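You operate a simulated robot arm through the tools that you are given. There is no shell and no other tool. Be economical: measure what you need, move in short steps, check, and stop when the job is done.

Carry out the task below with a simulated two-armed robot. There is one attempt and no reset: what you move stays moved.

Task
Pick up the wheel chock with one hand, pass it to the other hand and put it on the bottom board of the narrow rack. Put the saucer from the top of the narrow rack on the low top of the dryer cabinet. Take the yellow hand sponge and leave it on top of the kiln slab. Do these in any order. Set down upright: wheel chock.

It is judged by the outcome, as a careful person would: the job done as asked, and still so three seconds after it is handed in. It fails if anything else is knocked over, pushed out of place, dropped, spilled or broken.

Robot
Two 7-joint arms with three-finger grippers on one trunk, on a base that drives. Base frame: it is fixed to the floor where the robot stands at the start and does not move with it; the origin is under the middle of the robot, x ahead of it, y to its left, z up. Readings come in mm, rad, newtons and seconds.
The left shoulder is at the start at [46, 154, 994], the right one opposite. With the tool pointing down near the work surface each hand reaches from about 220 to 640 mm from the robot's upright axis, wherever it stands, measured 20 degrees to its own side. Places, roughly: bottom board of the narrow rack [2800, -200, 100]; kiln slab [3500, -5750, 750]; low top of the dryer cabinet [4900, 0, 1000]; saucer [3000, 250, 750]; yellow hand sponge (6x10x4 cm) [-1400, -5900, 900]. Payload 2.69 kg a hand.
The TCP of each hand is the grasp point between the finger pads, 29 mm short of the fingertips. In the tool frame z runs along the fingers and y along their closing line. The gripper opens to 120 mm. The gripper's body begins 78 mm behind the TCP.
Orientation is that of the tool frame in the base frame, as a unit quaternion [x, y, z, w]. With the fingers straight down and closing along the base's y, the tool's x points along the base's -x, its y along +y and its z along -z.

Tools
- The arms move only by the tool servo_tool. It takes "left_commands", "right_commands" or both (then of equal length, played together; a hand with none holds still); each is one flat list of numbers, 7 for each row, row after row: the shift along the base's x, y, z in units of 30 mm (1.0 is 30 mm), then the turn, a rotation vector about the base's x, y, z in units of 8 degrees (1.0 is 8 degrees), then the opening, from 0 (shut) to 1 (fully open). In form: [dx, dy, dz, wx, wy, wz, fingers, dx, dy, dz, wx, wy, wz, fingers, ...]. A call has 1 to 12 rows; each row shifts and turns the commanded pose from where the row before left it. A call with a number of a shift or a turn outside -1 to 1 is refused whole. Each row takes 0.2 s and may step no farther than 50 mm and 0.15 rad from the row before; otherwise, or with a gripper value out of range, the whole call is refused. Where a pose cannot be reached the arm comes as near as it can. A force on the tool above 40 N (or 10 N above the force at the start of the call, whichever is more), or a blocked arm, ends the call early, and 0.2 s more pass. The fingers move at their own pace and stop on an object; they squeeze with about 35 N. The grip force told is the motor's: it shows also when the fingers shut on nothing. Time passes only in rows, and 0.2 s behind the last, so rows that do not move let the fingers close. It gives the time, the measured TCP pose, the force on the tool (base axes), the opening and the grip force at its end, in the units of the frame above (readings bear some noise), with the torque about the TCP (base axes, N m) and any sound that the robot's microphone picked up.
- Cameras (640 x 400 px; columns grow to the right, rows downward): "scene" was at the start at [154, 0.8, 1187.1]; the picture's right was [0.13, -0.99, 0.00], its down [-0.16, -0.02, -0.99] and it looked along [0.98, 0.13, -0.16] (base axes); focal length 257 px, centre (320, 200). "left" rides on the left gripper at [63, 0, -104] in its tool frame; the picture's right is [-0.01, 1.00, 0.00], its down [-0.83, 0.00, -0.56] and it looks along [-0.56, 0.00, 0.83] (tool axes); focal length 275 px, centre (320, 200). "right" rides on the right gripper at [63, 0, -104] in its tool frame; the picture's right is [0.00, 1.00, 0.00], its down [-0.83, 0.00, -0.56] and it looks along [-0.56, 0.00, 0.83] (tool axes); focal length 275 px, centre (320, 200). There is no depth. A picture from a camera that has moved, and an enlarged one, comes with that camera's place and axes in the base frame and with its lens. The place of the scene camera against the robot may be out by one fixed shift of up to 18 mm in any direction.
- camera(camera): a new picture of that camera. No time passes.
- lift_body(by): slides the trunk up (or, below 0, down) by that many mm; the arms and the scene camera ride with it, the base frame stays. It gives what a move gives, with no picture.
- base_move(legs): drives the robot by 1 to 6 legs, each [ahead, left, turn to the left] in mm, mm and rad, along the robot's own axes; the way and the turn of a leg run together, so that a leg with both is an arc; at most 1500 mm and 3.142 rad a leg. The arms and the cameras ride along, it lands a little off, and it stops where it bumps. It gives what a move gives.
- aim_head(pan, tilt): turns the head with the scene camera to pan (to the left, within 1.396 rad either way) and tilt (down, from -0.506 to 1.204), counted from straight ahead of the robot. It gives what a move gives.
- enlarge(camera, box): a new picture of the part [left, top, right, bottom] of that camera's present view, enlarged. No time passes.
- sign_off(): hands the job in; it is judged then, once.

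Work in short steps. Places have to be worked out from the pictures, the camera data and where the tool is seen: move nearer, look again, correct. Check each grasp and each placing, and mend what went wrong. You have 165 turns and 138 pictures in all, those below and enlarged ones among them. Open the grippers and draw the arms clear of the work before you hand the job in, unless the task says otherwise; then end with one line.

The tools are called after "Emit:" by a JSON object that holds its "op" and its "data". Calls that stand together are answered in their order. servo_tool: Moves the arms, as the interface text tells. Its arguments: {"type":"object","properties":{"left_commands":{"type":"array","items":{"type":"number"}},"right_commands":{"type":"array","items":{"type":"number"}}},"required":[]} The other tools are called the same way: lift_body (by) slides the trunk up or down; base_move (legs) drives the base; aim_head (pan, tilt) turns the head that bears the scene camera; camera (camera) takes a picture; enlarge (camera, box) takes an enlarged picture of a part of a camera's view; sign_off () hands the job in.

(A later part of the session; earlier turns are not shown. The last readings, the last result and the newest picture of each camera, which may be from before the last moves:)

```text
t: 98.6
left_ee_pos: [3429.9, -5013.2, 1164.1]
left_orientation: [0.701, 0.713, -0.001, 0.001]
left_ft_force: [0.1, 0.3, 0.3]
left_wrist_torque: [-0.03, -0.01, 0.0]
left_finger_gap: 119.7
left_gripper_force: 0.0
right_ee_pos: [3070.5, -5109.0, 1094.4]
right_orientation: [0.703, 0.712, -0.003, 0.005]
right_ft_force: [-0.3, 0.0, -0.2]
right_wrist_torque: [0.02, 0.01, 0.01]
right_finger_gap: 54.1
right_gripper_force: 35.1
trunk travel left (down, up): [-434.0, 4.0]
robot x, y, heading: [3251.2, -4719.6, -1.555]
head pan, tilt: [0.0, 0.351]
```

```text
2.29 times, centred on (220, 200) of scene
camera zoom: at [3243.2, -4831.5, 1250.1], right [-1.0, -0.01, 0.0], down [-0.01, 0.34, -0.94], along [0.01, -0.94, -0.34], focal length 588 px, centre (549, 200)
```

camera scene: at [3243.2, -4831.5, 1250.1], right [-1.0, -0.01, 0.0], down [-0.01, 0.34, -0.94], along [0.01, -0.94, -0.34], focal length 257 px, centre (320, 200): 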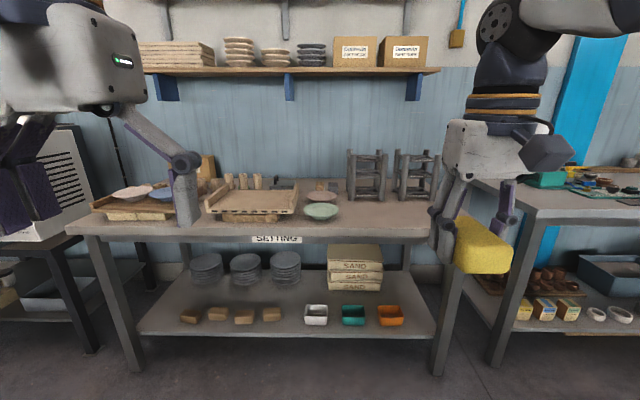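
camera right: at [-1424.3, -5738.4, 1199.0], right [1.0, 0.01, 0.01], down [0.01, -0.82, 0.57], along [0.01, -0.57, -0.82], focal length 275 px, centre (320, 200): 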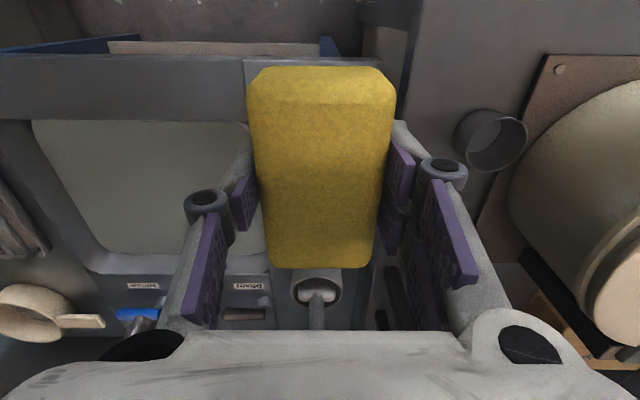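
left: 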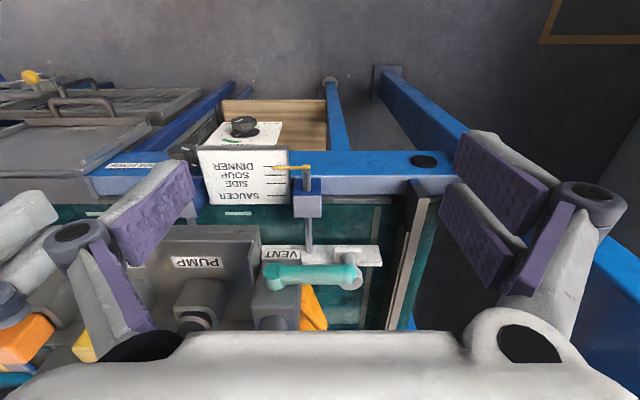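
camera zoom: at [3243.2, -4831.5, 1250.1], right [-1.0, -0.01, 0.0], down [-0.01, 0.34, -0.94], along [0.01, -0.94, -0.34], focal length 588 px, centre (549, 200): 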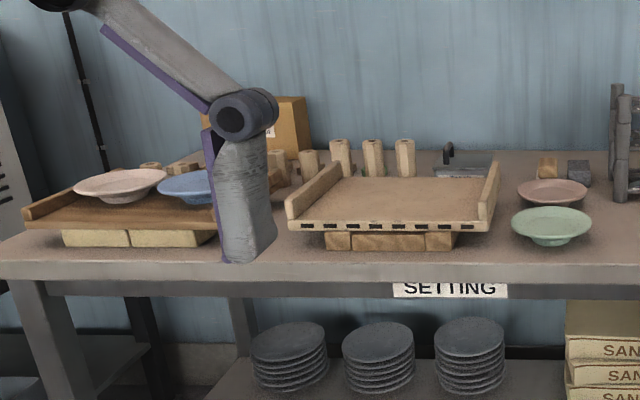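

The kiln slab is the perforated tray with side rails on bricks. I approach 350 mm to triangulate it.

Emit:
{"op": "base_move", "data": {"legs": [[350, 0, -0.015]]}}

Emit:
{"op": "camera", "data": {"camera": "scene"}}

Emit:
{"op": "camera", "data": {"camera": "left"}}

```text
t: 100.9
left_ee_pos: [3424.8, -5373.0, 1164.5]
left_orientation: [0.709, 0.705, -0.001, 0.001]
left_ft_force: [-0.2, -1.1, 0.1]
left_wrist_torque: [0.03, 0.01, 0.0]
left_finger_gap: 119.8
left_gripper_force: 0.1
right_ee_pos: [3064.3, -5461.2, 1096.0]
right_orientation: [0.708, 0.706, -0.003, 0.006]
right_ft_force: [0.2, 0.0, -1.2]
right_wrist_torque: [0.04, 0.0, 0.0]
right_finger_gap: 54.1
right_gripper_force: 35.0
trunk travel left (down, up): [-434.0, 4.0]
robot x, y, heading: [3249.8, -5075.8, -1.571]
head pan, tilt: [0.0, 0.351]
```

```text
105 pictures are left
camera scene: at [3243.3, -5188.2, 1250.1], right [-1.0, 0.0, 0.0], down [0.0, 0.34, -0.94], along [0.0, -0.94, -0.34], focal length 257 px, centre (320, 200)
```

scene: 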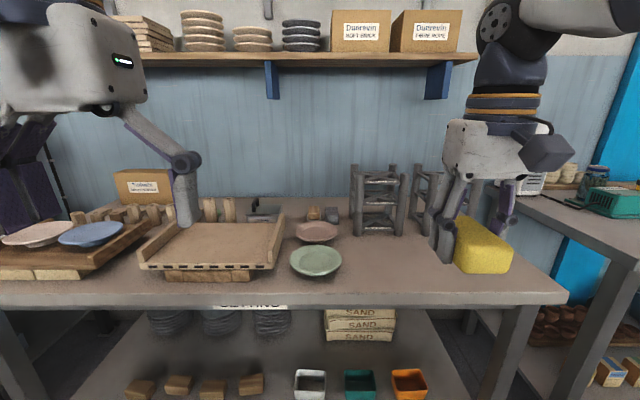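

```text
104 pictures are left
camera left: at [3426.2, -5308.3, 1268.1], right [1.0, -0.01, 0.0], down [-0.01, -0.83, 0.56], along [0.0, -0.56, -0.83], focal length 275 px, centre (320, 200)
```

left: 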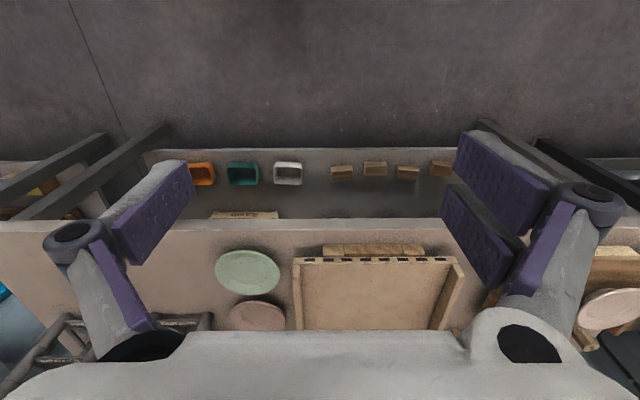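

Slab: front edge y≈-5735, centre x≈3545, top z≈870. I shift left 480 mm and ahead 190 mm so the right hand can reach it.

Emit:
{"op": "base_move", "data": {"legs": [[0, 480, 0], [190, 0, 0]]}}

Emit:
{"op": "aim_head", "data": {"pan": -0.2, "tilt": 0.6}}

Emit:
{"op": "camera", "data": {"camera": "scene"}}

Emit:
{"op": "camera", "data": {"camera": "right"}}

```text
t: 106.3
left_ee_pos: [3913.9, -5562.2, 1164.6]
left_orientation: [0.706, 0.709, 0.0, 0.0]
left_ft_force: [0.3, -0.3, -0.4]
left_wrist_torque: [0.05, -0.03, -0.02]
left_finger_gap: 120.1
left_gripper_force: 0.1
right_ee_pos: [3553.7, -5654.2, 1094.2]
right_orientation: [0.705, 0.709, -0.003, 0.006]
right_ft_force: [-0.2, -0.4, 0.2]
right_wrist_torque: [-0.01, 0.0, -0.02]
right_finger_gap: 53.7
right_gripper_force: 35.2
trunk travel left (down, up): [-434.0, 4.0]
robot x, y, heading: [3733.5, -5268.0, -1.566]
head pan, tilt: [0.0, 0.351]
```

```text
t: 107.0
left_ee_pos: [3914.7, -5560.4, 1164.2]
left_orientation: [0.705, 0.709, -0.001, 0.0]
left_ft_force: [-0.1, -0.3, -0.5]
left_wrist_torque: [0.0, 0.02, -0.02]
left_finger_gap: 119.8
left_gripper_force: 0.0
right_ee_pos: [3553.8, -5652.6, 1094.9]
right_orientation: [0.705, 0.709, -0.003, 0.006]
right_ft_force: [0.2, 0.3, 0.0]
right_wrist_torque: [0.0, 0.01, 0.0]
right_finger_gap: 54.0
right_gripper_force: 35.1
trunk travel left (down, up): [-434.0, 4.0]
robot x, y, heading: [3735.4, -5266.0, -1.565]
head pan, tilt: [-0.201, 0.6]
```

```text
103 pictures are left
camera scene: at [3711.9, -5372.5, 1227.4], right [-0.98, 0.19, 0.0], down [0.11, 0.55, -0.83], along [-0.16, -0.81, -0.56], focal length 257 px, centre (320, 200)
```

scene: 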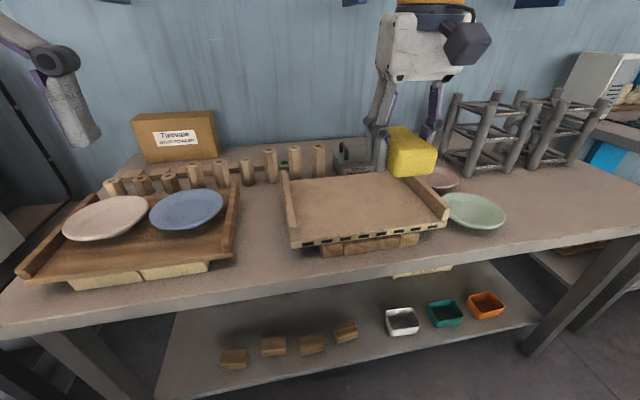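

```text
102 pictures are left
camera right: at [3552.9, -5589.8, 1199.5], right [1.0, 0.01, 0.0], down [0.01, -0.82, 0.57], along [0.01, -0.57, -0.82], focal length 275 px, centre (320, 200)
```

right: 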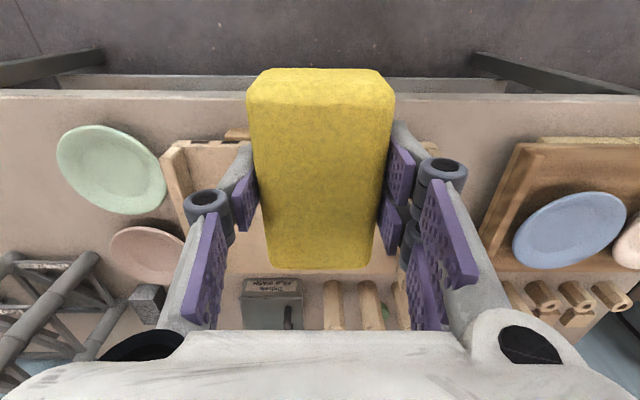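

Slab spans x 3345-3700, y -5735 to -6015. I move the sponge over about (3525, -5820), lowering partway.

Emit:
{"op": "servo_tool", "data": {"right_commands": [-0.16, -0.95, -0.4, 0, 0, 0, 0, -0.16, -0.95, -0.5, 0, 0, 0, 0, -0.16, -0.95, -0.5, 0, 0, 0, 0, -0.16, -0.95, -0.6, 0, 0, 0, 0, -0.16, -0.95, -0.6, 0, 0, 0, 0, -0.16, -0.95, -0.7, 0, 0, 0, 0]}}

Emit:
{"op": "camera", "data": {"camera": "right"}}

Emit:
{"op": "camera", "data": {"camera": "scene"}}

```text
t: 108.4
left_ee_pos: [3914.1, -5562.4, 1162.7]
left_orientation: [0.705, 0.709, -0.001, -0.001]
left_ft_force: [-0.5, 0.0, -0.1]
left_wrist_torque: [0.0, -0.01, 0.03]
left_finger_gap: 119.8
left_gripper_force: 0.0
right_ee_pos: [3525.6, -5819.2, 994.5]
right_orientation: [0.705, 0.71, -0.001, 0.006]
right_ft_force: [-0.1, 0.1, -0.5]
right_wrist_torque: [0.01, 0.03, 0.03]
right_finger_gap: 53.9
right_gripper_force: 35.4
right hand out of reach, approached as far as the arm can: row 6
trunk travel left (down, up): [-434.0, 4.0]
robot x, y, heading: [3738.9, -5263.8, -1.566]
head pan, tilt: [-0.201, 0.6]
```

```text
101 pictures are left
camera right: at [3524.6, -5755.7, 1098.0], right [1.0, 0.01, 0.0], down [0.01, -0.83, 0.56], along [0.01, -0.56, -0.83], focal length 275 px, centre (320, 200)
```

right: 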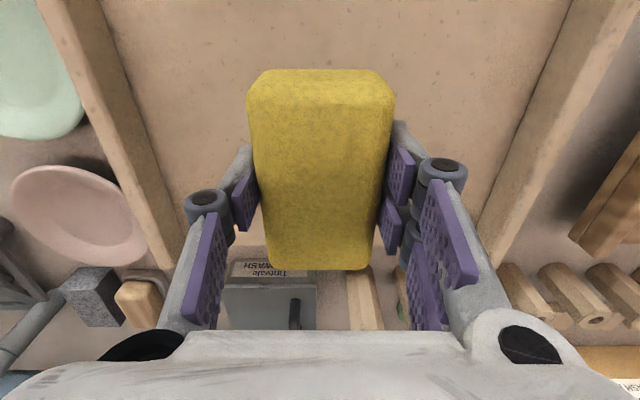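

```text
100 pictures are left
camera scene: at [3711.7, -5373.5, 1227.2], right [-0.98, 0.19, 0.0], down [0.11, 0.55, -0.82], along [-0.16, -0.81, -0.57], focal length 257 px, centre (320, 200)
```

scene: 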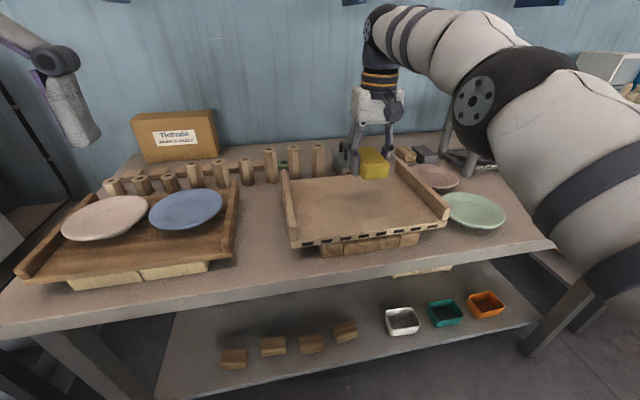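

The sponge is over the slab's middle. I descend toward TCP ≈912, then slowly until contact.

Emit:
{"op": "servo_tool", "data": {"right_commands": [0, 0, -0.9, 0, 0, 0, 0, 0, 0, -0.9, 0, 0, 0, 0, 0, 0, -0.7, 0, 0, 0, 0]}}

Emit:
{"op": "enlarge", "data": {"camera": "scene", "box": [270, 80, 470, 260]}}

Emit:
{"op": "camera", "data": {"camera": "right"}}

```text
t: 109.2
left_ee_pos: [3912.6, -5562.2, 1164.0]
left_orientation: [0.705, 0.709, -0.001, 0.001]
left_ft_force: [0.6, -0.1, -0.2]
left_wrist_torque: [0.02, 0.0, 0.01]
left_finger_gap: 120.0
left_gripper_force: 0.0
right_ee_pos: [3526.2, -5819.1, 920.1]
right_orientation: [0.705, 0.709, -0.003, 0.005]
right_ft_force: [-0.3, 0.0, 0.8]
right_wrist_torque: [-0.01, 0.0, 0.0]
right_finger_gap: 53.9
right_gripper_force: 35.4
trunk travel left (down, up): [-434.0, 4.0]
robot x, y, heading: [3737.8, -5269.7, -1.566]
head pan, tilt: [-0.201, 0.6]
```

```text
2.22 times, centred on (370, 170) of scene
camera zoom: at [3711.8, -5372.8, 1227.3], right [-0.98, 0.19, 0.0], down [0.11, 0.55, -0.82], along [-0.16, -0.81, -0.57], focal length 572 px, centre (209, 267)
```

zoom: 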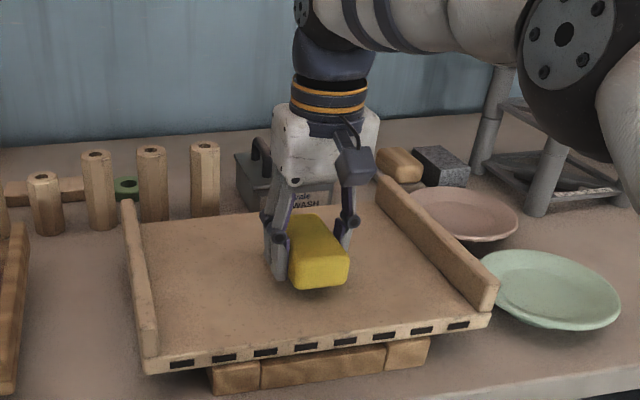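

```text
98 pictures are left
camera right: at [3526.1, -5755.6, 1023.6], right [1.0, 0.01, 0.0], down [0.01, -0.82, 0.57], along [0.01, -0.57, -0.82], focal length 275 px, centre (320, 200)
```

right: 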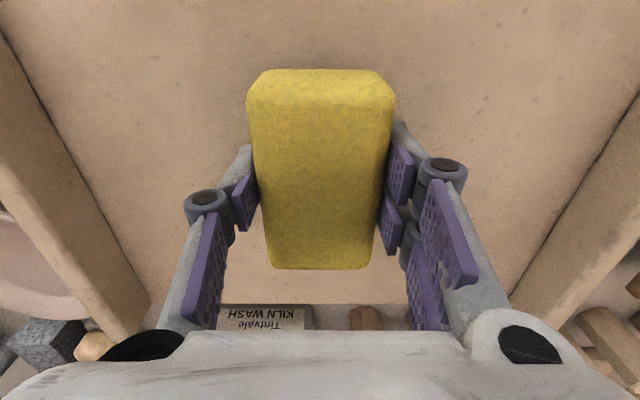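

Sponge is just above the slab. I lower slowly in small rows until the force rises.

Emit:
{"op": "servo_tool", "data": {"right_commands": [0, 0, -0.2, 0, 0, 0, 0, 0, 0, -0.2, 0, 0, 0, 0, 0, 0, -0.15, 0, 0, 0, 0, 0, 0, 0, 0, 0, 0, 0]}}

```text
t: 110.2
left_ee_pos: [3913.8, -5561.7, 1164.3]
left_orientation: [0.706, 0.708, -0.001, 0.001]
left_ft_force: [-0.9, 0.1, 0.0]
left_wrist_torque: [0.01, 0.0, 0.01]
left_finger_gap: 119.9
left_gripper_force: 0.1
right_ee_pos: [3526.9, -5818.1, 903.7]
right_orientation: [0.705, 0.709, -0.003, 0.005]
right_ft_force: [0.8, -0.2, 3.8]
right_wrist_torque: [-0.14, 0.0, 0.04]
right_finger_gap: 53.8
right_gripper_force: 35.3
trunk travel left (down, up): [-434.0, 4.0]
robot x, y, heading: [3743.1, -5267.3, -1.57]
head pan, tilt: [-0.201, 0.6]
```

Contact begins at 904 (3.8 N). I press 2 mm more, release and rise.

Emit:
{"op": "servo_tool", "data": {"right_commands": [0, 0, -0.05, 0, 0, 0, 0, 0, 0, 0, 0, 0, 0, 0.6, 0, 0, 0, 0, 0, 0, 0.8, 0, 0, 0, 0, 0, 0, 0.9, 0, 0, 0.6, 0, 0, 0, 0.9, 0, 0, 1, 0, 0, 0, 0.9, 0, 0, 1, 0, 0, 0, 0.9, 0, 0, 1, 0, 0, 0, 0.9, 0, 0, 1, 0, 0, 0, 0.9, 0, 0, 1, 0, 0, 0, 0.9, 0, 0.5, 1, 0, 0, 0, 0.9, 0, 0.5, 1, 0, 0, 0, 0.9]}}

Emit:
{"op": "camera", "data": {"camera": "scene"}}

```text
t: 112.8
left_ee_pos: [3913.2, -5559.3, 1165.8]
left_orientation: [0.705, 0.709, -0.002, 0.001]
left_ft_force: [-0.4, 0.0, 0.2]
left_wrist_torque: [-0.03, 0.02, 0.01]
left_finger_gap: 120.1
left_gripper_force: 0.1
right_ee_pos: [3525.0, -5765.2, 1125.7]
right_orientation: [0.705, 0.709, -0.002, 0.007]
right_ft_force: [-0.1, 0.3, -0.1]
right_wrist_torque: [-0.05, 0.0, 0.01]
right_finger_gap: 108.1
right_gripper_force: 0.0
right hand out of reach, approached as far as the arm can: row 8, 9, 10, 11
trunk travel left (down, up): [-434.0, 4.0]
robot x, y, heading: [3738.4, -5266.9, -1.563]
head pan, tilt: [-0.201, 0.6]
```

```text
97 pictures are left
camera scene: at [3712.1, -5371.0, 1227.7], right [-0.98, 0.19, 0.0], down [0.11, 0.55, -0.83], along [-0.16, -0.81, -0.56], focal length 257 px, centre (320, 200)
```

scene: 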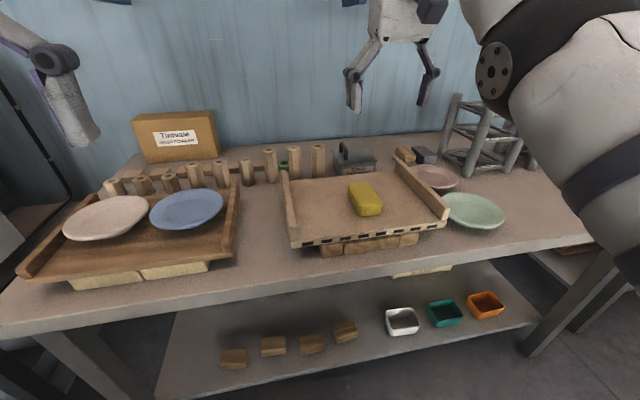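

The sponge rests on the slab. I pull the right hand in, back off, and turn around toward +y to look for the rack, cabinet and chock.

Emit:
{"op": "servo_tool", "data": {"right_commands": [0.3, 1, 0, 0, 0, 0, 0.9, 0.3, 1, 0, 0, 0, 0, 0.9, 0.3, 1, 0, 0, 0, 0, 0.9, 0.3, 1, 0, 0, 0, 0, 0.9, 0.3, 1, 0, 0, 0, 0, 0.9]}}

Emit:
{"op": "base_move", "data": {"legs": [[-600, 0, 0], [0, 0, 3.13]]}}

Emit:
{"op": "aim_head", "data": {"pan": 0.0, "tilt": 0.15}}

Emit:
{"op": "camera", "data": {"camera": "scene"}}

Emit:
{"op": "aim_head", "data": {"pan": 0.8, "tilt": 0.15}}

Emit:
{"op": "camera", "data": {"camera": "scene"}}

Emit:
{"op": "aim_head", "data": {"pan": -0.8, "tilt": 0.15}}

Emit:
{"op": "camera", "data": {"camera": "scene"}}

```text
t: 114.0
left_ee_pos: [3913.9, -5563.2, 1162.8]
left_orientation: [0.706, 0.709, 0.0, 0.0]
left_ft_force: [0.1, 0.7, 0.1]
left_wrist_torque: [0.02, 0.01, 0.03]
left_finger_gap: 119.9
left_gripper_force: 0.1
right_ee_pos: [3549.1, -5677.3, 1123.6]
right_orientation: [0.705, 0.709, -0.002, 0.006]
right_ft_force: [-0.1, 0.8, 0.2]
right_wrist_torque: [0.01, -0.01, 0.0]
right_finger_gap: 108.0
right_gripper_force: 0.0
right hand out of reach, approached as far as the arm can: row 1, 2, 3
trunk travel left (down, up): [-434.0, 4.0]
robot x, y, heading: [3738.6, -5266.6, -1.568]
head pan, tilt: [-0.201, 0.6]
```

```text
t: 124.6
left_ee_pos: [3578.9, -4374.4, 1164.6]
left_orientation: [-0.688, 0.726, 0.001, 0.0]
left_ft_force: [-1.2, -0.4, 0.2]
left_wrist_torque: [0.02, -0.02, 0.02]
left_finger_gap: 120.1
left_gripper_force: 0.1
right_ee_pos: [3947.8, -4283.1, 1123.8]
right_orientation: [-0.687, 0.727, 0.006, 0.003]
right_ft_force: [-0.3, 0.2, -0.3]
right_wrist_torque: [0.0, 0.01, 0.01]
right_finger_gap: 107.7
right_gripper_force: 0.1
trunk travel left (down, up): [-434.0, 4.0]
robot x, y, heading: [3735.8, -4680.0, 1.517]
head pan, tilt: [-0.201, 0.6]
```

```text
t: 125.5
left_ee_pos: [3578.0, -4375.3, 1164.1]
left_orientation: [-0.688, 0.726, 0.0, 0.001]
left_ft_force: [-0.2, -0.3, -0.5]
left_wrist_torque: [-0.01, -0.01, 0.01]
left_finger_gap: 120.1
left_gripper_force: 0.0
right_ee_pos: [3948.7, -4282.2, 1124.5]
right_orientation: [-0.688, 0.726, 0.005, 0.002]
right_ft_force: [-0.5, 0.6, 0.4]
right_wrist_torque: [-0.02, -0.03, 0.01]
right_finger_gap: 107.8
right_gripper_force: 0.0
trunk travel left (down, up): [-434.0, 4.0]
robot x, y, heading: [3732.4, -4676.5, 1.519]
head pan, tilt: [0.0, 0.15]
```

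```text
96 pictures are left
camera scene: at [3733.2, -4591.2, 1268.8], right [1.0, -0.06, 0.0], down [-0.01, -0.15, -0.99], along [0.05, 0.99, -0.15], focal length 257 px, centre (320, 200)
```

scene: 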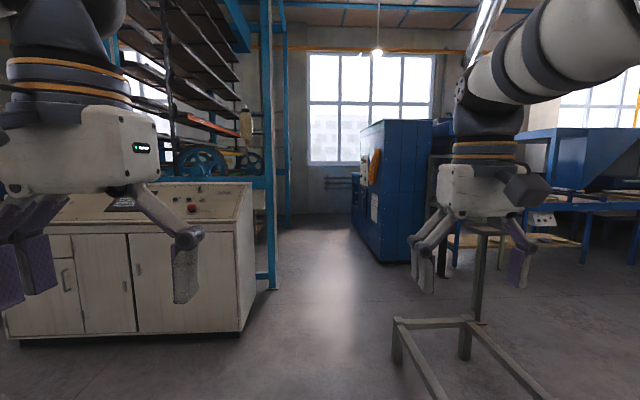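

```text
t: 126.6
left_ee_pos: [3578.3, -4374.4, 1164.7]
left_orientation: [-0.688, 0.726, 0.001, 0.0]
left_ft_force: [0.4, 0.3, 0.5]
left_wrist_torque: [0.01, -0.01, -0.02]
left_finger_gap: 120.2
left_gripper_force: 0.2
right_ee_pos: [3948.1, -4282.7, 1122.8]
right_orientation: [-0.687, 0.726, 0.006, 0.003]
right_ft_force: [-0.6, -0.6, 0.0]
right_wrist_torque: [0.03, 0.0, 0.02]
right_finger_gap: 107.9
right_gripper_force: 0.0
trunk travel left (down, up): [-434.0, 4.0]
robot x, y, heading: [3734.8, -4680.2, 1.519]
head pan, tilt: [0.799, 0.15]
```

```text
95 pictures are left
camera scene: at [3665.3, -4615.6, 1268.9], right [0.74, 0.68, 0.0], down [0.1, -0.11, -0.99], along [-0.67, 0.73, -0.15], focal length 257 px, centre (320, 200)
```

scene: 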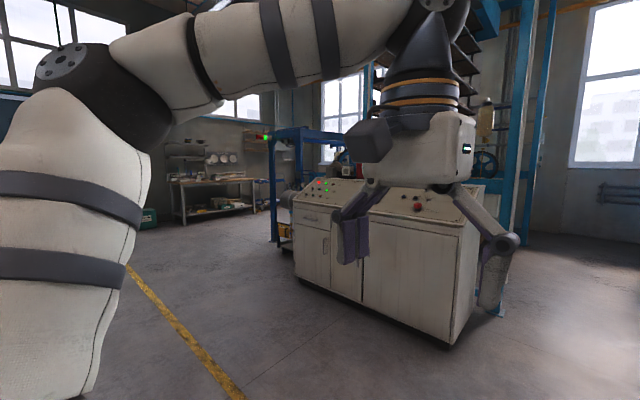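

```text
t: 128.3
left_ee_pos: [3578.0, -4375.4, 1165.6]
left_orientation: [-0.688, 0.726, 0.0, 0.0]
left_ft_force: [-0.6, -0.4, 0.8]
left_wrist_torque: [0.0, 0.04, -0.01]
left_finger_gap: 119.9
left_gripper_force: 0.1
right_ee_pos: [3948.7, -4282.2, 1124.4]
right_orientation: [-0.687, 0.727, 0.005, 0.003]
right_ft_force: [-1.0, 0.2, 0.0]
right_wrist_torque: [-0.02, 0.01, -0.02]
right_finger_gap: 108.0
right_gripper_force: 0.0
trunk travel left (down, up): [-434.0, 4.0]
robot x, y, heading: [3734.4, -4681.1, 1.513]
head pan, tilt: [-0.799, 0.15]
```

```text
94 pictures are left
camera scene: at [3797.9, -4622.9, 1268.9], right [0.66, -0.75, 0.0], down [-0.11, -0.1, -0.99], along [0.75, 0.65, -0.15], focal length 257 px, centre (320, 200)
```

scene: 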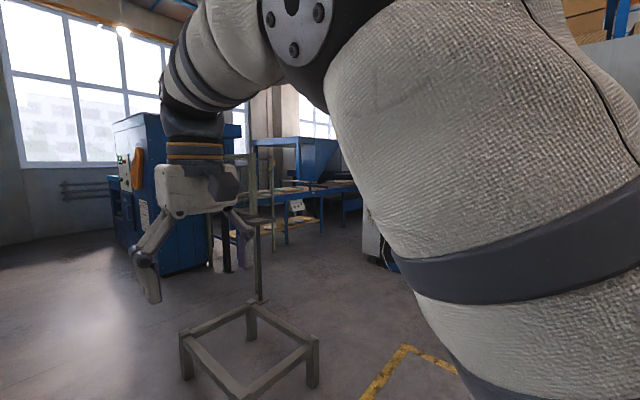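

The corridor between the white cabinet (x<3320) and the stand (x>4250) is clear at x≈3740. I drive along it 2 m and look.

Emit:
{"op": "base_move", "data": {"legs": [[0, 0, 0.054], [1200, 0, 0], [1100, 0, 0]]}}

Emit:
{"op": "aim_head", "data": {"pan": 0.0, "tilt": 0.2}}

Emit:
{"op": "camera", "data": {"camera": "scene"}}

Emit:
{"op": "aim_head", "data": {"pan": 0.5, "tilt": 0.2}}

Emit:
{"op": "camera", "data": {"camera": "scene"}}

```text
t: 140.1
left_ee_pos: [3599.7, -2059.7, 1165.1]
left_orientation: [-0.696, 0.718, 0.001, 0.0]
left_ft_force: [0.2, -0.1, -0.2]
left_wrist_torque: [0.0, -0.04, -0.01]
left_finger_gap: 119.8
left_gripper_force: 0.0
right_ee_pos: [3967.2, -1959.5, 1124.4]
right_orientation: [-0.696, 0.718, 0.006, 0.003]
right_ft_force: [0.4, 0.0, 0.4]
right_wrist_torque: [0.01, 0.02, -0.03]
right_finger_gap: 108.3
right_gripper_force: 0.0
trunk travel left (down, up): [-434.0, 4.0]
robot x, y, heading: [3763.6, -2362.3, 1.542]
head pan, tilt: [-0.799, 0.15]
```

```text
t: 141.2
left_ee_pos: [3599.0, -2059.8, 1164.0]
left_orientation: [-0.696, 0.718, 0.001, 0.0]
left_ft_force: [0.1, -0.2, 0.1]
left_wrist_torque: [-0.02, 0.03, 0.03]
left_finger_gap: 119.9
left_gripper_force: 0.0
right_ee_pos: [3967.7, -1960.0, 1123.3]
right_orientation: [-0.696, 0.718, 0.006, 0.004]
right_ft_force: [0.6, 0.0, -0.7]
right_wrist_torque: [0.0, -0.02, 0.02]
right_finger_gap: 107.8
right_gripper_force: 0.1
trunk travel left (down, up): [-434.0, 4.0]
robot x, y, heading: [3766.5, -2362.1, 1.545]
head pan, tilt: [0.0, 0.201]
```

```text
93 pictures are left
camera scene: at [3759.7, -2272.8, 1264.2], right [1.0, -0.03, 0.0], down [-0.01, -0.2, -0.98], along [0.03, 0.98, -0.2], focal length 257 px, centre (320, 200)
```

scene: 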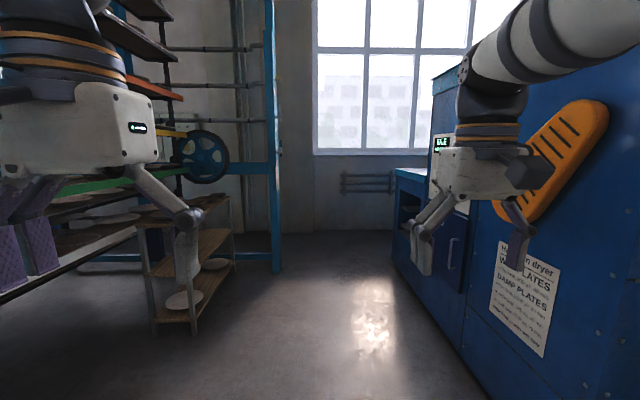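

```text
t: 142.2
left_ee_pos: [3599.6, -2061.1, 1164.8]
left_orientation: [-0.696, 0.718, 0.002, 0.001]
left_ft_force: [-0.6, 0.9, -0.3]
left_wrist_torque: [0.0, 0.02, 0.0]
left_finger_gap: 119.9
left_gripper_force: 0.1
right_ee_pos: [3966.9, -1959.8, 1124.5]
right_orientation: [-0.696, 0.718, 0.006, 0.003]
right_ft_force: [-0.1, 0.1, 0.4]
right_wrist_torque: [0.04, -0.04, -0.02]
right_finger_gap: 108.0
right_gripper_force: 0.2
trunk travel left (down, up): [-434.0, 4.0]
robot x, y, heading: [3766.0, -2362.8, 1.542]
head pan, tilt: [0.499, 0.201]
```

```text
92 pictures are left
camera scene: at [3714.7, -2282.7, 1264.1], right [0.89, 0.45, 0.0], down [0.09, -0.18, -0.98], along [-0.44, 0.88, -0.2], focal length 257 px, centre (320, 200)
```

scene: 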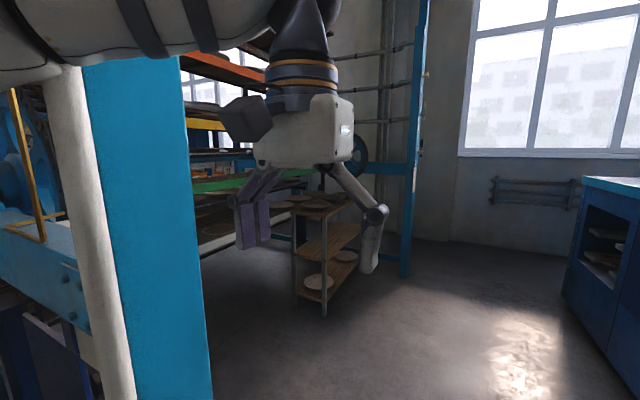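

The narrow wooden rack is front left, the dryer's low top far right. I move closer to look at both and for the chock.

Emit:
{"op": "base_move", "data": {"legs": [[1000, 0, 0.03]]}}

Emit:
{"op": "aim_head", "data": {"pan": 0.9, "tilt": 0.3}}

Emit:
{"op": "camera", "data": {"camera": "scene"}}

Emit:
{"op": "aim_head", "data": {"pan": -0.5, "tilt": 0.3}}

Emit:
{"op": "camera", "data": {"camera": "scene"}}

```text
t: 143.2
left_ee_pos: [3605.5, -2047.9, 1167.9]
left_orientation: [-0.695, 0.719, 0.007, 0.002]
left_ft_force: [-0.9, 0.0, -0.2]
left_wrist_torque: [-0.03, -0.01, 0.04]
left_finger_gap: 120.0
left_gripper_force: 0.0
right_ee_pos: [3970.7, -1945.4, 1124.9]
right_orientation: [-0.696, 0.718, 0.008, 0.003]
right_ft_force: [-0.5, -0.2, -0.2]
right_wrist_torque: [0.0, -0.02, 0.02]
right_finger_gap: 107.8
right_gripper_force: 0.0
trunk travel left (down, up): [-434.0, 4.0]
robot x, y, heading: [3766.3, -2346.7, 1.541]
head pan, tilt: [0.499, 0.201]
stopped in leg 1: the robot was blocked; the commanded pose is now the measured one
```

```text
t: 144.1
left_ee_pos: [3605.4, -2048.8, 1168.7]
left_orientation: [-0.696, 0.718, 0.007, 0.002]
left_ft_force: [-0.2, -0.7, -0.3]
left_wrist_torque: [-0.01, 0.02, 0.0]
left_finger_gap: 119.7
left_gripper_force: 0.0
right_ee_pos: [3971.4, -1947.1, 1124.9]
right_orientation: [-0.697, 0.717, 0.008, 0.004]
right_ft_force: [0.1, 0.1, -0.5]
right_wrist_torque: [-0.01, -0.05, -0.02]
right_finger_gap: 107.9
right_gripper_force: 0.0
trunk travel left (down, up): [-434.0, 4.0]
robot x, y, heading: [3763.1, -2344.3, 1.543]
head pan, tilt: [0.901, 0.3]
```

```text
91 pictures are left
camera scene: at [3690.7, -2293.5, 1255.5], right [0.64, 0.76, 0.0], down [0.22, -0.19, -0.96], along [-0.73, 0.62, -0.29], focal length 257 px, centre (320, 200)
```

scene: 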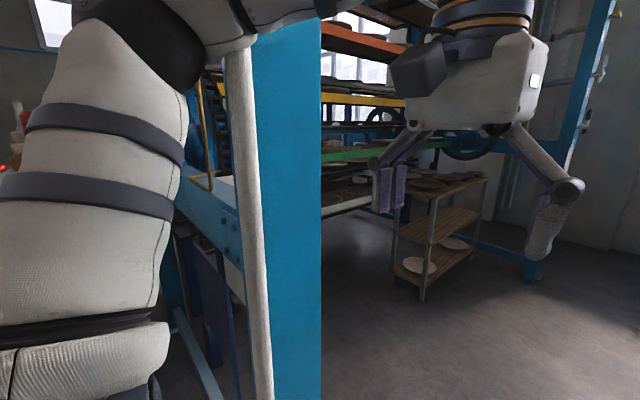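

```text
t: 145.6
left_ee_pos: [3604.3, -2049.3, 1168.8]
left_orientation: [-0.695, 0.719, 0.006, 0.002]
left_ft_force: [0.1, -0.6, 0.1]
left_wrist_torque: [-0.03, 0.02, 0.0]
left_finger_gap: 119.8
left_gripper_force: 0.1
right_ee_pos: [3971.1, -1945.5, 1124.8]
right_orientation: [-0.696, 0.718, 0.009, 0.004]
right_ft_force: [-0.1, -0.4, 0.0]
right_wrist_torque: [0.04, 0.0, 0.01]
right_finger_gap: 108.2
right_gripper_force: 0.1
trunk travel left (down, up): [-434.0, 4.0]
robot x, y, heading: [3765.6, -2347.3, 1.545]
head pan, tilt: [-0.499, 0.3]
```

```text
90 pictures are left
camera scene: at [3809.2, -2273.1, 1255.1], right [0.86, -0.5, -0.01], down [-0.15, -0.25, -0.96], along [0.48, 0.83, -0.29], focal length 257 px, centre (320, 200)
```

scene: 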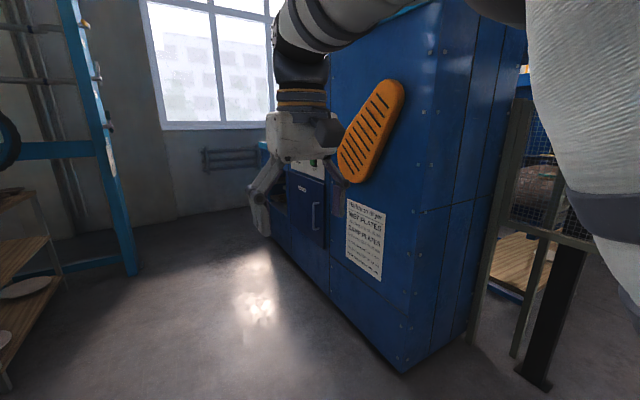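

The drive was blocked — probably the left elbow at the blue post. I back slightly, shift right 250 mm, and look closer at the orange object meanwhile.

Emit:
{"op": "base_move", "data": {"legs": [[-40, 0, 0], [0, -260, 0.03]]}}

Emit:
{"op": "enlarge", "data": {"camera": "scene", "box": [250, 40, 450, 290]}}

Emit:
{"op": "camera", "data": {"camera": "left"}}

```text
t: 148.7
left_ee_pos: [3851.3, -2093.6, 1166.2]
left_orientation: [-0.705, 0.709, 0.004, 0.001]
left_ft_force: [-0.1, -0.5, 0.2]
left_wrist_torque: [0.01, 0.0, 0.03]
left_finger_gap: 120.0
left_gripper_force: 0.1
right_ee_pos: [4215.6, -1980.7, 1124.3]
right_orientation: [-0.707, 0.707, 0.006, 0.004]
right_ft_force: [-1.1, 0.3, -0.4]
right_wrist_torque: [0.01, 0.02, 0.02]
right_finger_gap: 108.0
right_gripper_force: 0.2
trunk travel left (down, up): [-434.0, 4.0]
robot x, y, heading: [4023.4, -2388.6, 1.57]
head pan, tilt: [-0.499, 0.3]
```

```text
1.60 times, centred on (350, 165) of scene
camera zoom: at [4061.5, -2310.3, 1254.9], right [0.88, -0.48, 0.0], down [-0.14, -0.26, -0.96], along [0.46, 0.84, -0.3], focal length 412 px, centre (272, 256)
```

zoom: 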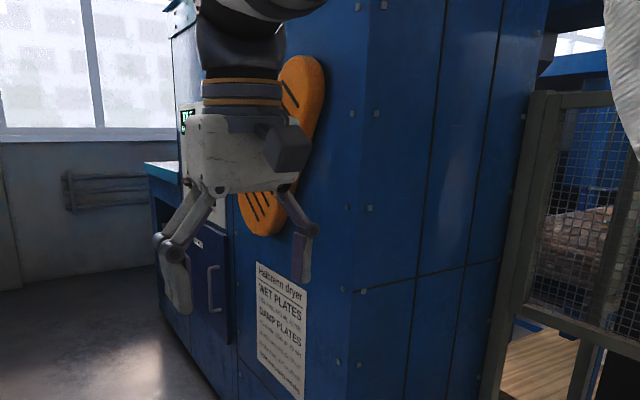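

```text
88 pictures are left
camera left: at [3851.3, -2155.8, 1269.3], right [-1.0, 0.01, 0.0], down [0.01, 0.83, 0.56], along [0.0, 0.56, -0.83], focal length 275 px, centre (320, 200)
```

left: 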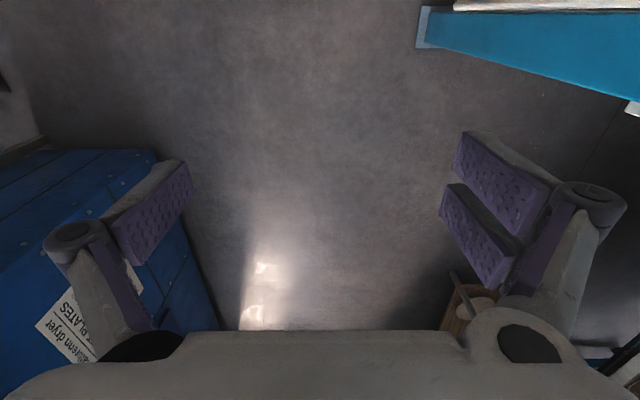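

The orange thing is part of the dryer. With clearance on both sides now, I drive ahead 1300 mm.

Emit:
{"op": "base_move", "data": {"legs": [[1300, 0, 0]]}}

Emit:
{"op": "aim_head", "data": {"pan": 0.9, "tilt": 0.35}}

Emit:
{"op": "camera", "data": {"camera": "scene"}}

Emit:
{"op": "aim_head", "data": {"pan": -0.5, "tilt": 0.35}}

Emit:
{"op": "camera", "data": {"camera": "scene"}}

```text
t: 155.3
left_ee_pos: [3849.7, -778.2, 1165.8]
left_orientation: [-0.706, 0.708, 0.004, 0.003]
left_ft_force: [-0.3, -0.4, 0.0]
left_wrist_torque: [-0.03, 0.01, 0.01]
left_finger_gap: 120.2
left_gripper_force: 0.1
right_ee_pos: [4213.4, -664.4, 1124.2]
right_orientation: [0.708, -0.706, -0.005, -0.003]
right_ft_force: [-0.8, -0.1, -0.3]
right_wrist_torque: [0.0, 0.02, 0.0]
right_finger_gap: 108.2
right_gripper_force: 0.1
trunk travel left (down, up): [-434.0, 4.0]
robot x, y, heading: [4024.0, -1074.2, 1.573]
head pan, tilt: [-0.499, 0.3]
```

```text
t: 156.8
left_ee_pos: [3850.0, -778.8, 1164.7]
left_orientation: [-0.707, 0.708, 0.004, 0.002]
left_ft_force: [-0.8, -0.1, 0.1]
left_wrist_torque: [0.01, 0.02, 0.0]
left_finger_gap: 119.9
left_gripper_force: 0.1
right_ee_pos: [4212.5, -665.0, 1125.2]
right_orientation: [0.708, -0.707, -0.006, -0.004]
right_ft_force: [0.0, 0.4, 0.0]
right_wrist_torque: [0.02, 0.01, -0.01]
right_finger_gap: 108.0
right_gripper_force: 0.0
trunk travel left (down, up): [-434.0, 4.0]
robot x, y, heading: [4022.2, -1069.4, 1.576]
head pan, tilt: [0.901, 0.351]
```

```text
87 pictures are left
camera scene: at [3942.7, -1020.0, 1250.1], right [0.62, 0.78, 0.0], down [0.27, -0.21, -0.94], along [-0.74, 0.58, -0.34], focal length 257 px, centre (320, 200)
```

scene: 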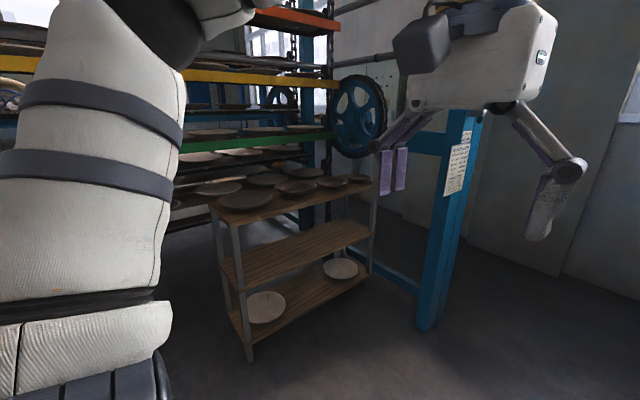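

```text
t: 158.3
left_ee_pos: [3850.4, -779.6, 1166.3]
left_orientation: [-0.707, 0.708, 0.004, 0.003]
left_ft_force: [0.1, -0.5, 0.5]
left_wrist_torque: [0.03, 0.01, 0.02]
left_finger_gap: 120.0
left_gripper_force: 0.1
right_ee_pos: [4214.2, -664.2, 1124.9]
right_orientation: [0.708, -0.706, -0.005, -0.002]
right_ft_force: [0.1, 0.3, -0.3]
right_wrist_torque: [-0.03, -0.01, -0.02]
right_finger_gap: 108.0
right_gripper_force: 0.0
trunk travel left (down, up): [-434.0, 4.0]
robot x, y, heading: [4021.9, -1071.9, 1.567]
head pan, tilt: [-0.499, 0.351]
```

```text
86 pictures are left
camera scene: at [4060.1, -995.9, 1250.1], right [0.88, -0.48, 0.0], down [-0.16, -0.3, -0.94], along [0.45, 0.83, -0.34], focal length 257 px, centre (320, 200)
```

scene: 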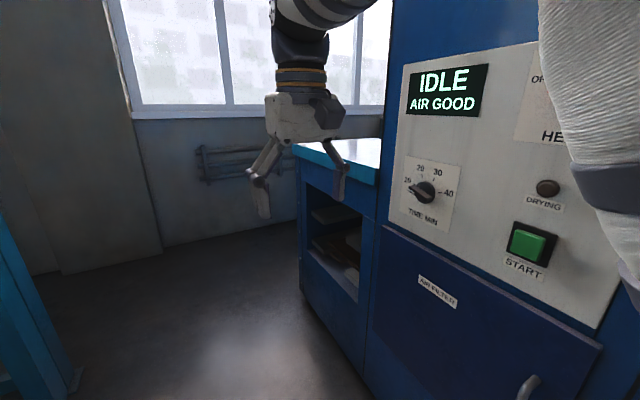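

I can see the rack: top board with plates (saucer probably the small one at the far end), bottom board with two plates. I enlarge the rack view.

Emit:
{"op": "aim_head", "data": {"pan": 0.9, "tilt": 0.4}}

Emit:
{"op": "enlarge", "data": {"camera": "scene", "box": [180, 80, 470, 340]}}

```text
t: 159.8
left_ee_pos: [3850.3, -778.4, 1166.6]
left_orientation: [-0.706, 0.708, 0.004, 0.002]
left_ft_force: [-0.4, -0.6, -0.3]
left_wrist_torque: [0.01, 0.0, 0.0]
left_finger_gap: 120.1
left_gripper_force: 0.1
right_ee_pos: [4214.2, -665.2, 1123.8]
right_orientation: [0.707, -0.707, -0.006, -0.003]
right_ft_force: [-0.8, -0.1, -0.5]
right_wrist_torque: [0.02, -0.01, 0.03]
right_finger_gap: 108.0
right_gripper_force: 0.0
trunk travel left (down, up): [-434.0, 4.0]
robot x, y, heading: [4025.7, -1074.9, 1.573]
head pan, tilt: [0.901, 0.4]
```

```text
1.54 times, centred on (325, 210) of scene
camera zoom: at [3943.1, -1020.3, 1245.6], right [0.62, 0.78, 0.0], down [0.31, -0.24, -0.92], along [-0.72, 0.57, -0.39], focal length 396 px, centre (312, 185)
```

zoom: 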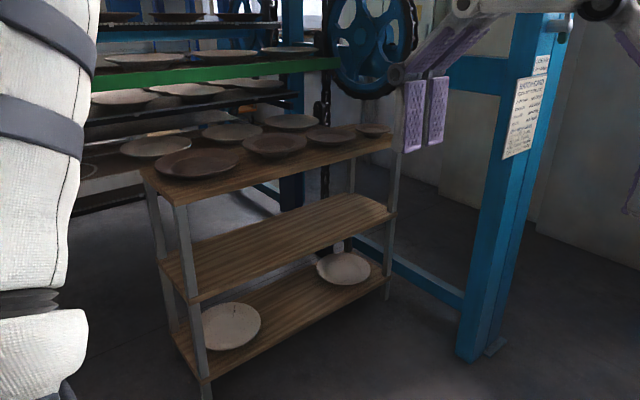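

The saucer is the smallest plate at the rack's far end, about (2830, 180, 800). I tuck the right hand back and drive nearer with the left side toward the rack.

Emit:
{"op": "servo_tool", "data": {"right_commands": [0.4, -1, 0, 0, 0, 0, 0.9, 0.4, -1, 0, 0, 0, 0, 0.9, 0.4, -1, 0, 0, 0, 0, 0.9, 0.4, -1, 0, 0, 0, 0, 0.9, 0.4, -1, 0, 0, 0, 0, 0.9]}}

Emit:
{"op": "base_move", "data": {"legs": [[575, 325, 0], [0, 0, 0.5]]}}

Emit:
{"op": "aim_head", "data": {"pan": 0.4, "tilt": 0.45}}

Emit:
{"op": "camera", "data": {"camera": "scene"}}

Emit:
{"op": "camera", "data": {"camera": "left"}}

```text
t: 161.1
left_ee_pos: [3849.9, -780.1, 1165.2]
left_orientation: [-0.706, 0.708, 0.004, 0.001]
left_ft_force: [0.5, -0.2, -0.4]
left_wrist_torque: [0.09, 0.01, -0.01]
left_finger_gap: 120.0
left_gripper_force: 0.1
right_ee_pos: [4310.2, -748.3, 1131.6]
right_orientation: [0.708, -0.706, -0.005, -0.002]
right_ft_force: [0.0, -0.1, -0.5]
right_wrist_torque: [-0.01, -0.01, 0.01]
right_finger_gap: 108.0
right_gripper_force: 0.0
right hand out of reach, approached as far as the arm can: row 2, 3, 4, 5
trunk travel left (down, up): [-434.0, 4.0]
robot x, y, heading: [4023.8, -1074.0, 1.573]
head pan, tilt: [0.901, 0.4]
```

```text
t: 166.1
left_ee_pos: [3405.3, -320.4, 1165.1]
left_orientation: [0.859, -0.512, -0.005, 0.0]
left_ft_force: [0.8, -0.4, -0.5]
left_wrist_torque: [0.03, 0.03, 0.0]
left_finger_gap: 119.6
left_gripper_force: 0.0
right_ee_pos: [3794.1, -70.3, 1131.5]
right_orientation: [0.86, -0.511, -0.006, 0.0]
right_ft_force: [0.3, 0.7, 0.2]
right_wrist_torque: [0.01, 0.03, 0.0]
right_finger_gap: 108.0
right_gripper_force: 0.1
trunk travel left (down, up): [-434.0, 4.0]
robot x, y, heading: [3695.2, -493.5, 2.072]
head pan, tilt: [0.901, 0.4]
```

```text
t: 167.1
left_ee_pos: [3404.5, -320.2, 1166.2]
left_orientation: [0.859, -0.512, -0.004, -0.002]
left_ft_force: [-0.4, -0.4, -0.6]
left_wrist_torque: [0.02, 0.01, 0.02]
left_finger_gap: 120.1
left_gripper_force: 0.1
right_ee_pos: [3794.5, -72.1, 1132.0]
right_orientation: [0.86, -0.511, -0.006, 0.001]
right_ft_force: [0.1, 0.2, 0.3]
right_wrist_torque: [0.04, -0.01, -0.02]
right_finger_gap: 108.3
right_gripper_force: 0.0
trunk travel left (down, up): [-434.0, 4.0]
robot x, y, heading: [3698.1, -495.6, 2.074]
head pan, tilt: [0.4, 0.45]
```

```text
84 pictures are left
camera scene: at [3614.6, -443.7, 1240.9], right [0.62, 0.78, 0.0], down [0.34, -0.27, -0.9], along [-0.71, 0.56, -0.44], focal length 257 px, centre (320, 200)
```

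scene: 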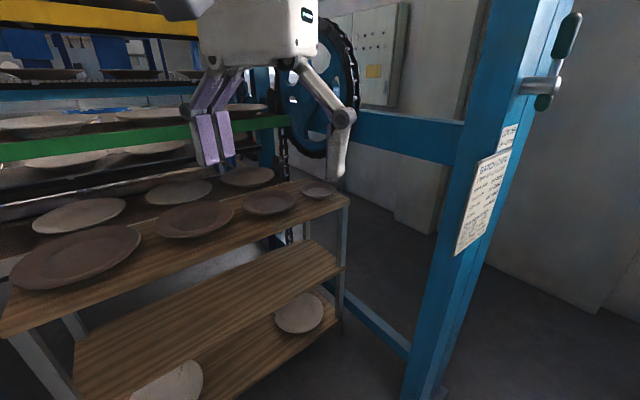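

```text
83 pictures are left
camera left: at [3435.0, -375.1, 1269.3], right [-0.88, -0.47, 0.0], down [-0.39, 0.73, 0.56], along [-0.27, 0.49, -0.83], focal length 275 px, centre (320, 200)
```

left: 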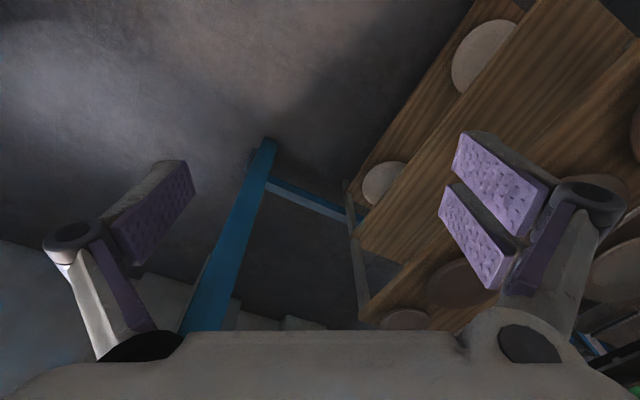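

Two-view estimates put the saucer near (2900, 110, ~800-860). I edge closer, to about (3450, -400), and look again with the wrist camera.

Emit:
{"op": "base_move", "data": {"legs": [[203, 171, 0]]}}

Emit:
{"op": "camera", "data": {"camera": "scene"}}

Emit:
{"op": "camera", "data": {"camera": "left"}}

```text
t: 169.0
left_ee_pos: [3156.4, -222.8, 1165.8]
left_orientation: [0.86, -0.511, -0.005, -0.001]
left_ft_force: [0.2, -0.1, -0.6]
left_wrist_torque: [-0.03, -0.03, 0.01]
left_finger_gap: 120.2
left_gripper_force: 0.2
right_ee_pos: [3546.1, 26.3, 1132.4]
right_orientation: [0.86, -0.51, -0.005, -0.001]
right_ft_force: [-0.3, 0.9, 0.8]
right_wrist_torque: [-0.03, -0.02, -0.02]
right_finger_gap: 108.1
right_gripper_force: 0.1
trunk travel left (down, up): [-434.0, 4.0]
robot x, y, heading: [3449.8, -403.0, 2.072]
head pan, tilt: [0.4, 0.45]
```

```text
82 pictures are left
camera scene: at [3365.9, -346.3, 1240.9], right [0.62, 0.78, 0.0], down [0.34, -0.27, -0.9], along [-0.7, 0.56, -0.44], focal length 257 px, centre (320, 200)
```

scene: 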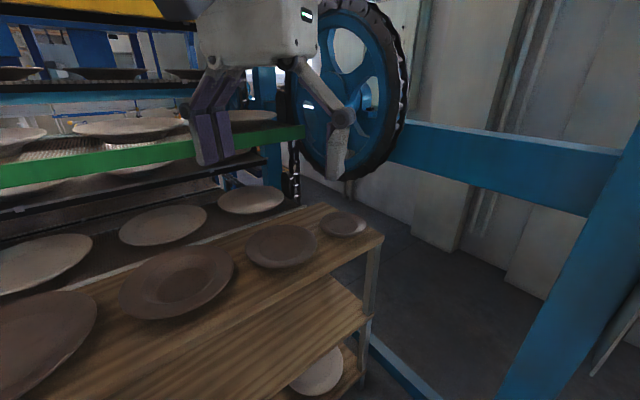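

```text
81 pictures are left
camera left: at [3186.3, -277.9, 1269.2], right [-0.88, -0.47, 0.0], down [-0.39, 0.73, 0.56], along [-0.27, 0.49, -0.83], focal length 275 px, centre (320, 200)
```

left: 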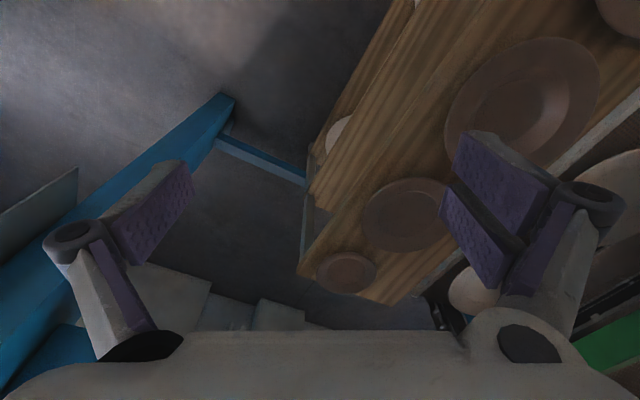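

Refined saucer position ≈(2868, 165, 795), Ø≈145 mm; it needs a rim pinch. First I swing the right hand outward, away from the post at (3380, 245).

Emit:
{"op": "servo_tool", "data": {"right_commands": [0.85, -0.55, 0, 0, 0, 0, 0.9, 0.85, -0.55, 0, 0, 0, 0, 0.9, 0.85, -0.55, 0, 0, 0, 0, 0.9, 0.85, -0.55, 0, 0, 0, 0, 0.9, 0.85, -0.55, 0, 0, 0, 0, 0.9, 0.85, -0.55, 0, 0, 0, 0, 0.9, 0.85, -0.55, 0, 0, 0, 0, 0.9, 0.85, -0.55, 0, 0, 0, 0, 0.9]}}

```text
t: 170.8
left_ee_pos: [3157.7, -221.9, 1165.3]
left_orientation: [0.86, -0.511, -0.005, -0.001]
left_ft_force: [-0.7, -0.1, 0.0]
left_wrist_torque: [-0.05, 0.04, -0.02]
left_finger_gap: 120.0
left_gripper_force: 0.0
right_ee_pos: [3758.4, -85.7, 1134.9]
right_orientation: [0.861, -0.509, -0.006, -0.001]
right_ft_force: [0.5, -1.1, -0.6]
right_wrist_torque: [0.08, 0.03, 0.01]
right_finger_gap: 108.0
right_gripper_force: 0.0
right hand out of reach, approached as far as the arm can: row 1, 2, 3
trunk travel left (down, up): [-434.0, 4.0]
robot x, y, heading: [3446.3, -399.4, 2.071]
head pan, tilt: [0.4, 0.45]
```

Right hand is out of the way. I drive to about (3270, -215).

Emit:
{"op": "base_move", "data": {"legs": [[251, 68, 0]]}}

Emit:
{"op": "camera", "data": {"camera": "left"}}

Emit:
{"op": "camera", "data": {"camera": "scene"}}

```text
t: 172.7
left_ee_pos: [2977.9, -34.8, 1165.7]
left_orientation: [0.859, -0.512, -0.005, -0.001]
left_ft_force: [-0.7, 0.2, -0.7]
left_wrist_torque: [-0.03, -0.02, 0.01]
left_finger_gap: 120.1
left_gripper_force: 0.0
right_ee_pos: [3578.3, 100.0, 1134.0]
right_orientation: [0.859, -0.511, -0.006, 0.0]
right_ft_force: [-0.5, -0.3, 0.1]
right_wrist_torque: [0.0, -0.02, -0.02]
right_finger_gap: 108.0
right_gripper_force: 0.1
trunk travel left (down, up): [-434.0, 4.0]
robot x, y, heading: [3274.4, -210.3, 2.074]
head pan, tilt: [0.4, 0.45]
```

```text
80 pictures are left
camera left: at [3007.7, -90.3, 1269.3], right [-0.88, -0.47, 0.0], down [-0.39, 0.73, 0.56], along [-0.27, 0.5, -0.83], focal length 275 px, centre (320, 200)
```

left: 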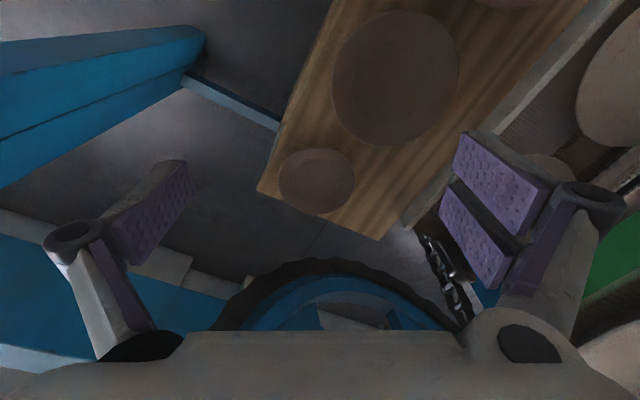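

```text
79 pictures are left
camera scene: at [3187.1, -158.9, 1240.9], right [0.62, 0.78, 0.0], down [0.34, -0.27, -0.9], along [-0.7, 0.56, -0.44], focal length 257 px, centre (320, 200)
```

scene: 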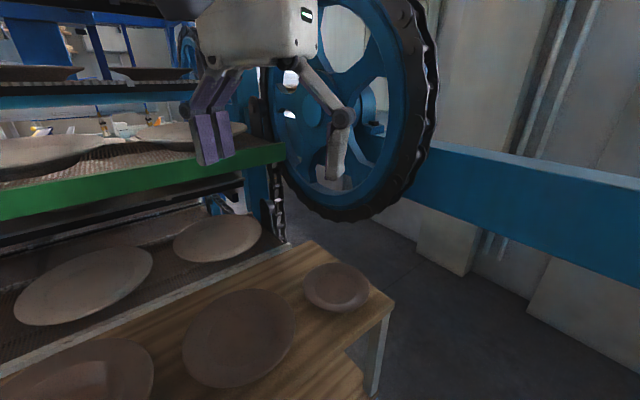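

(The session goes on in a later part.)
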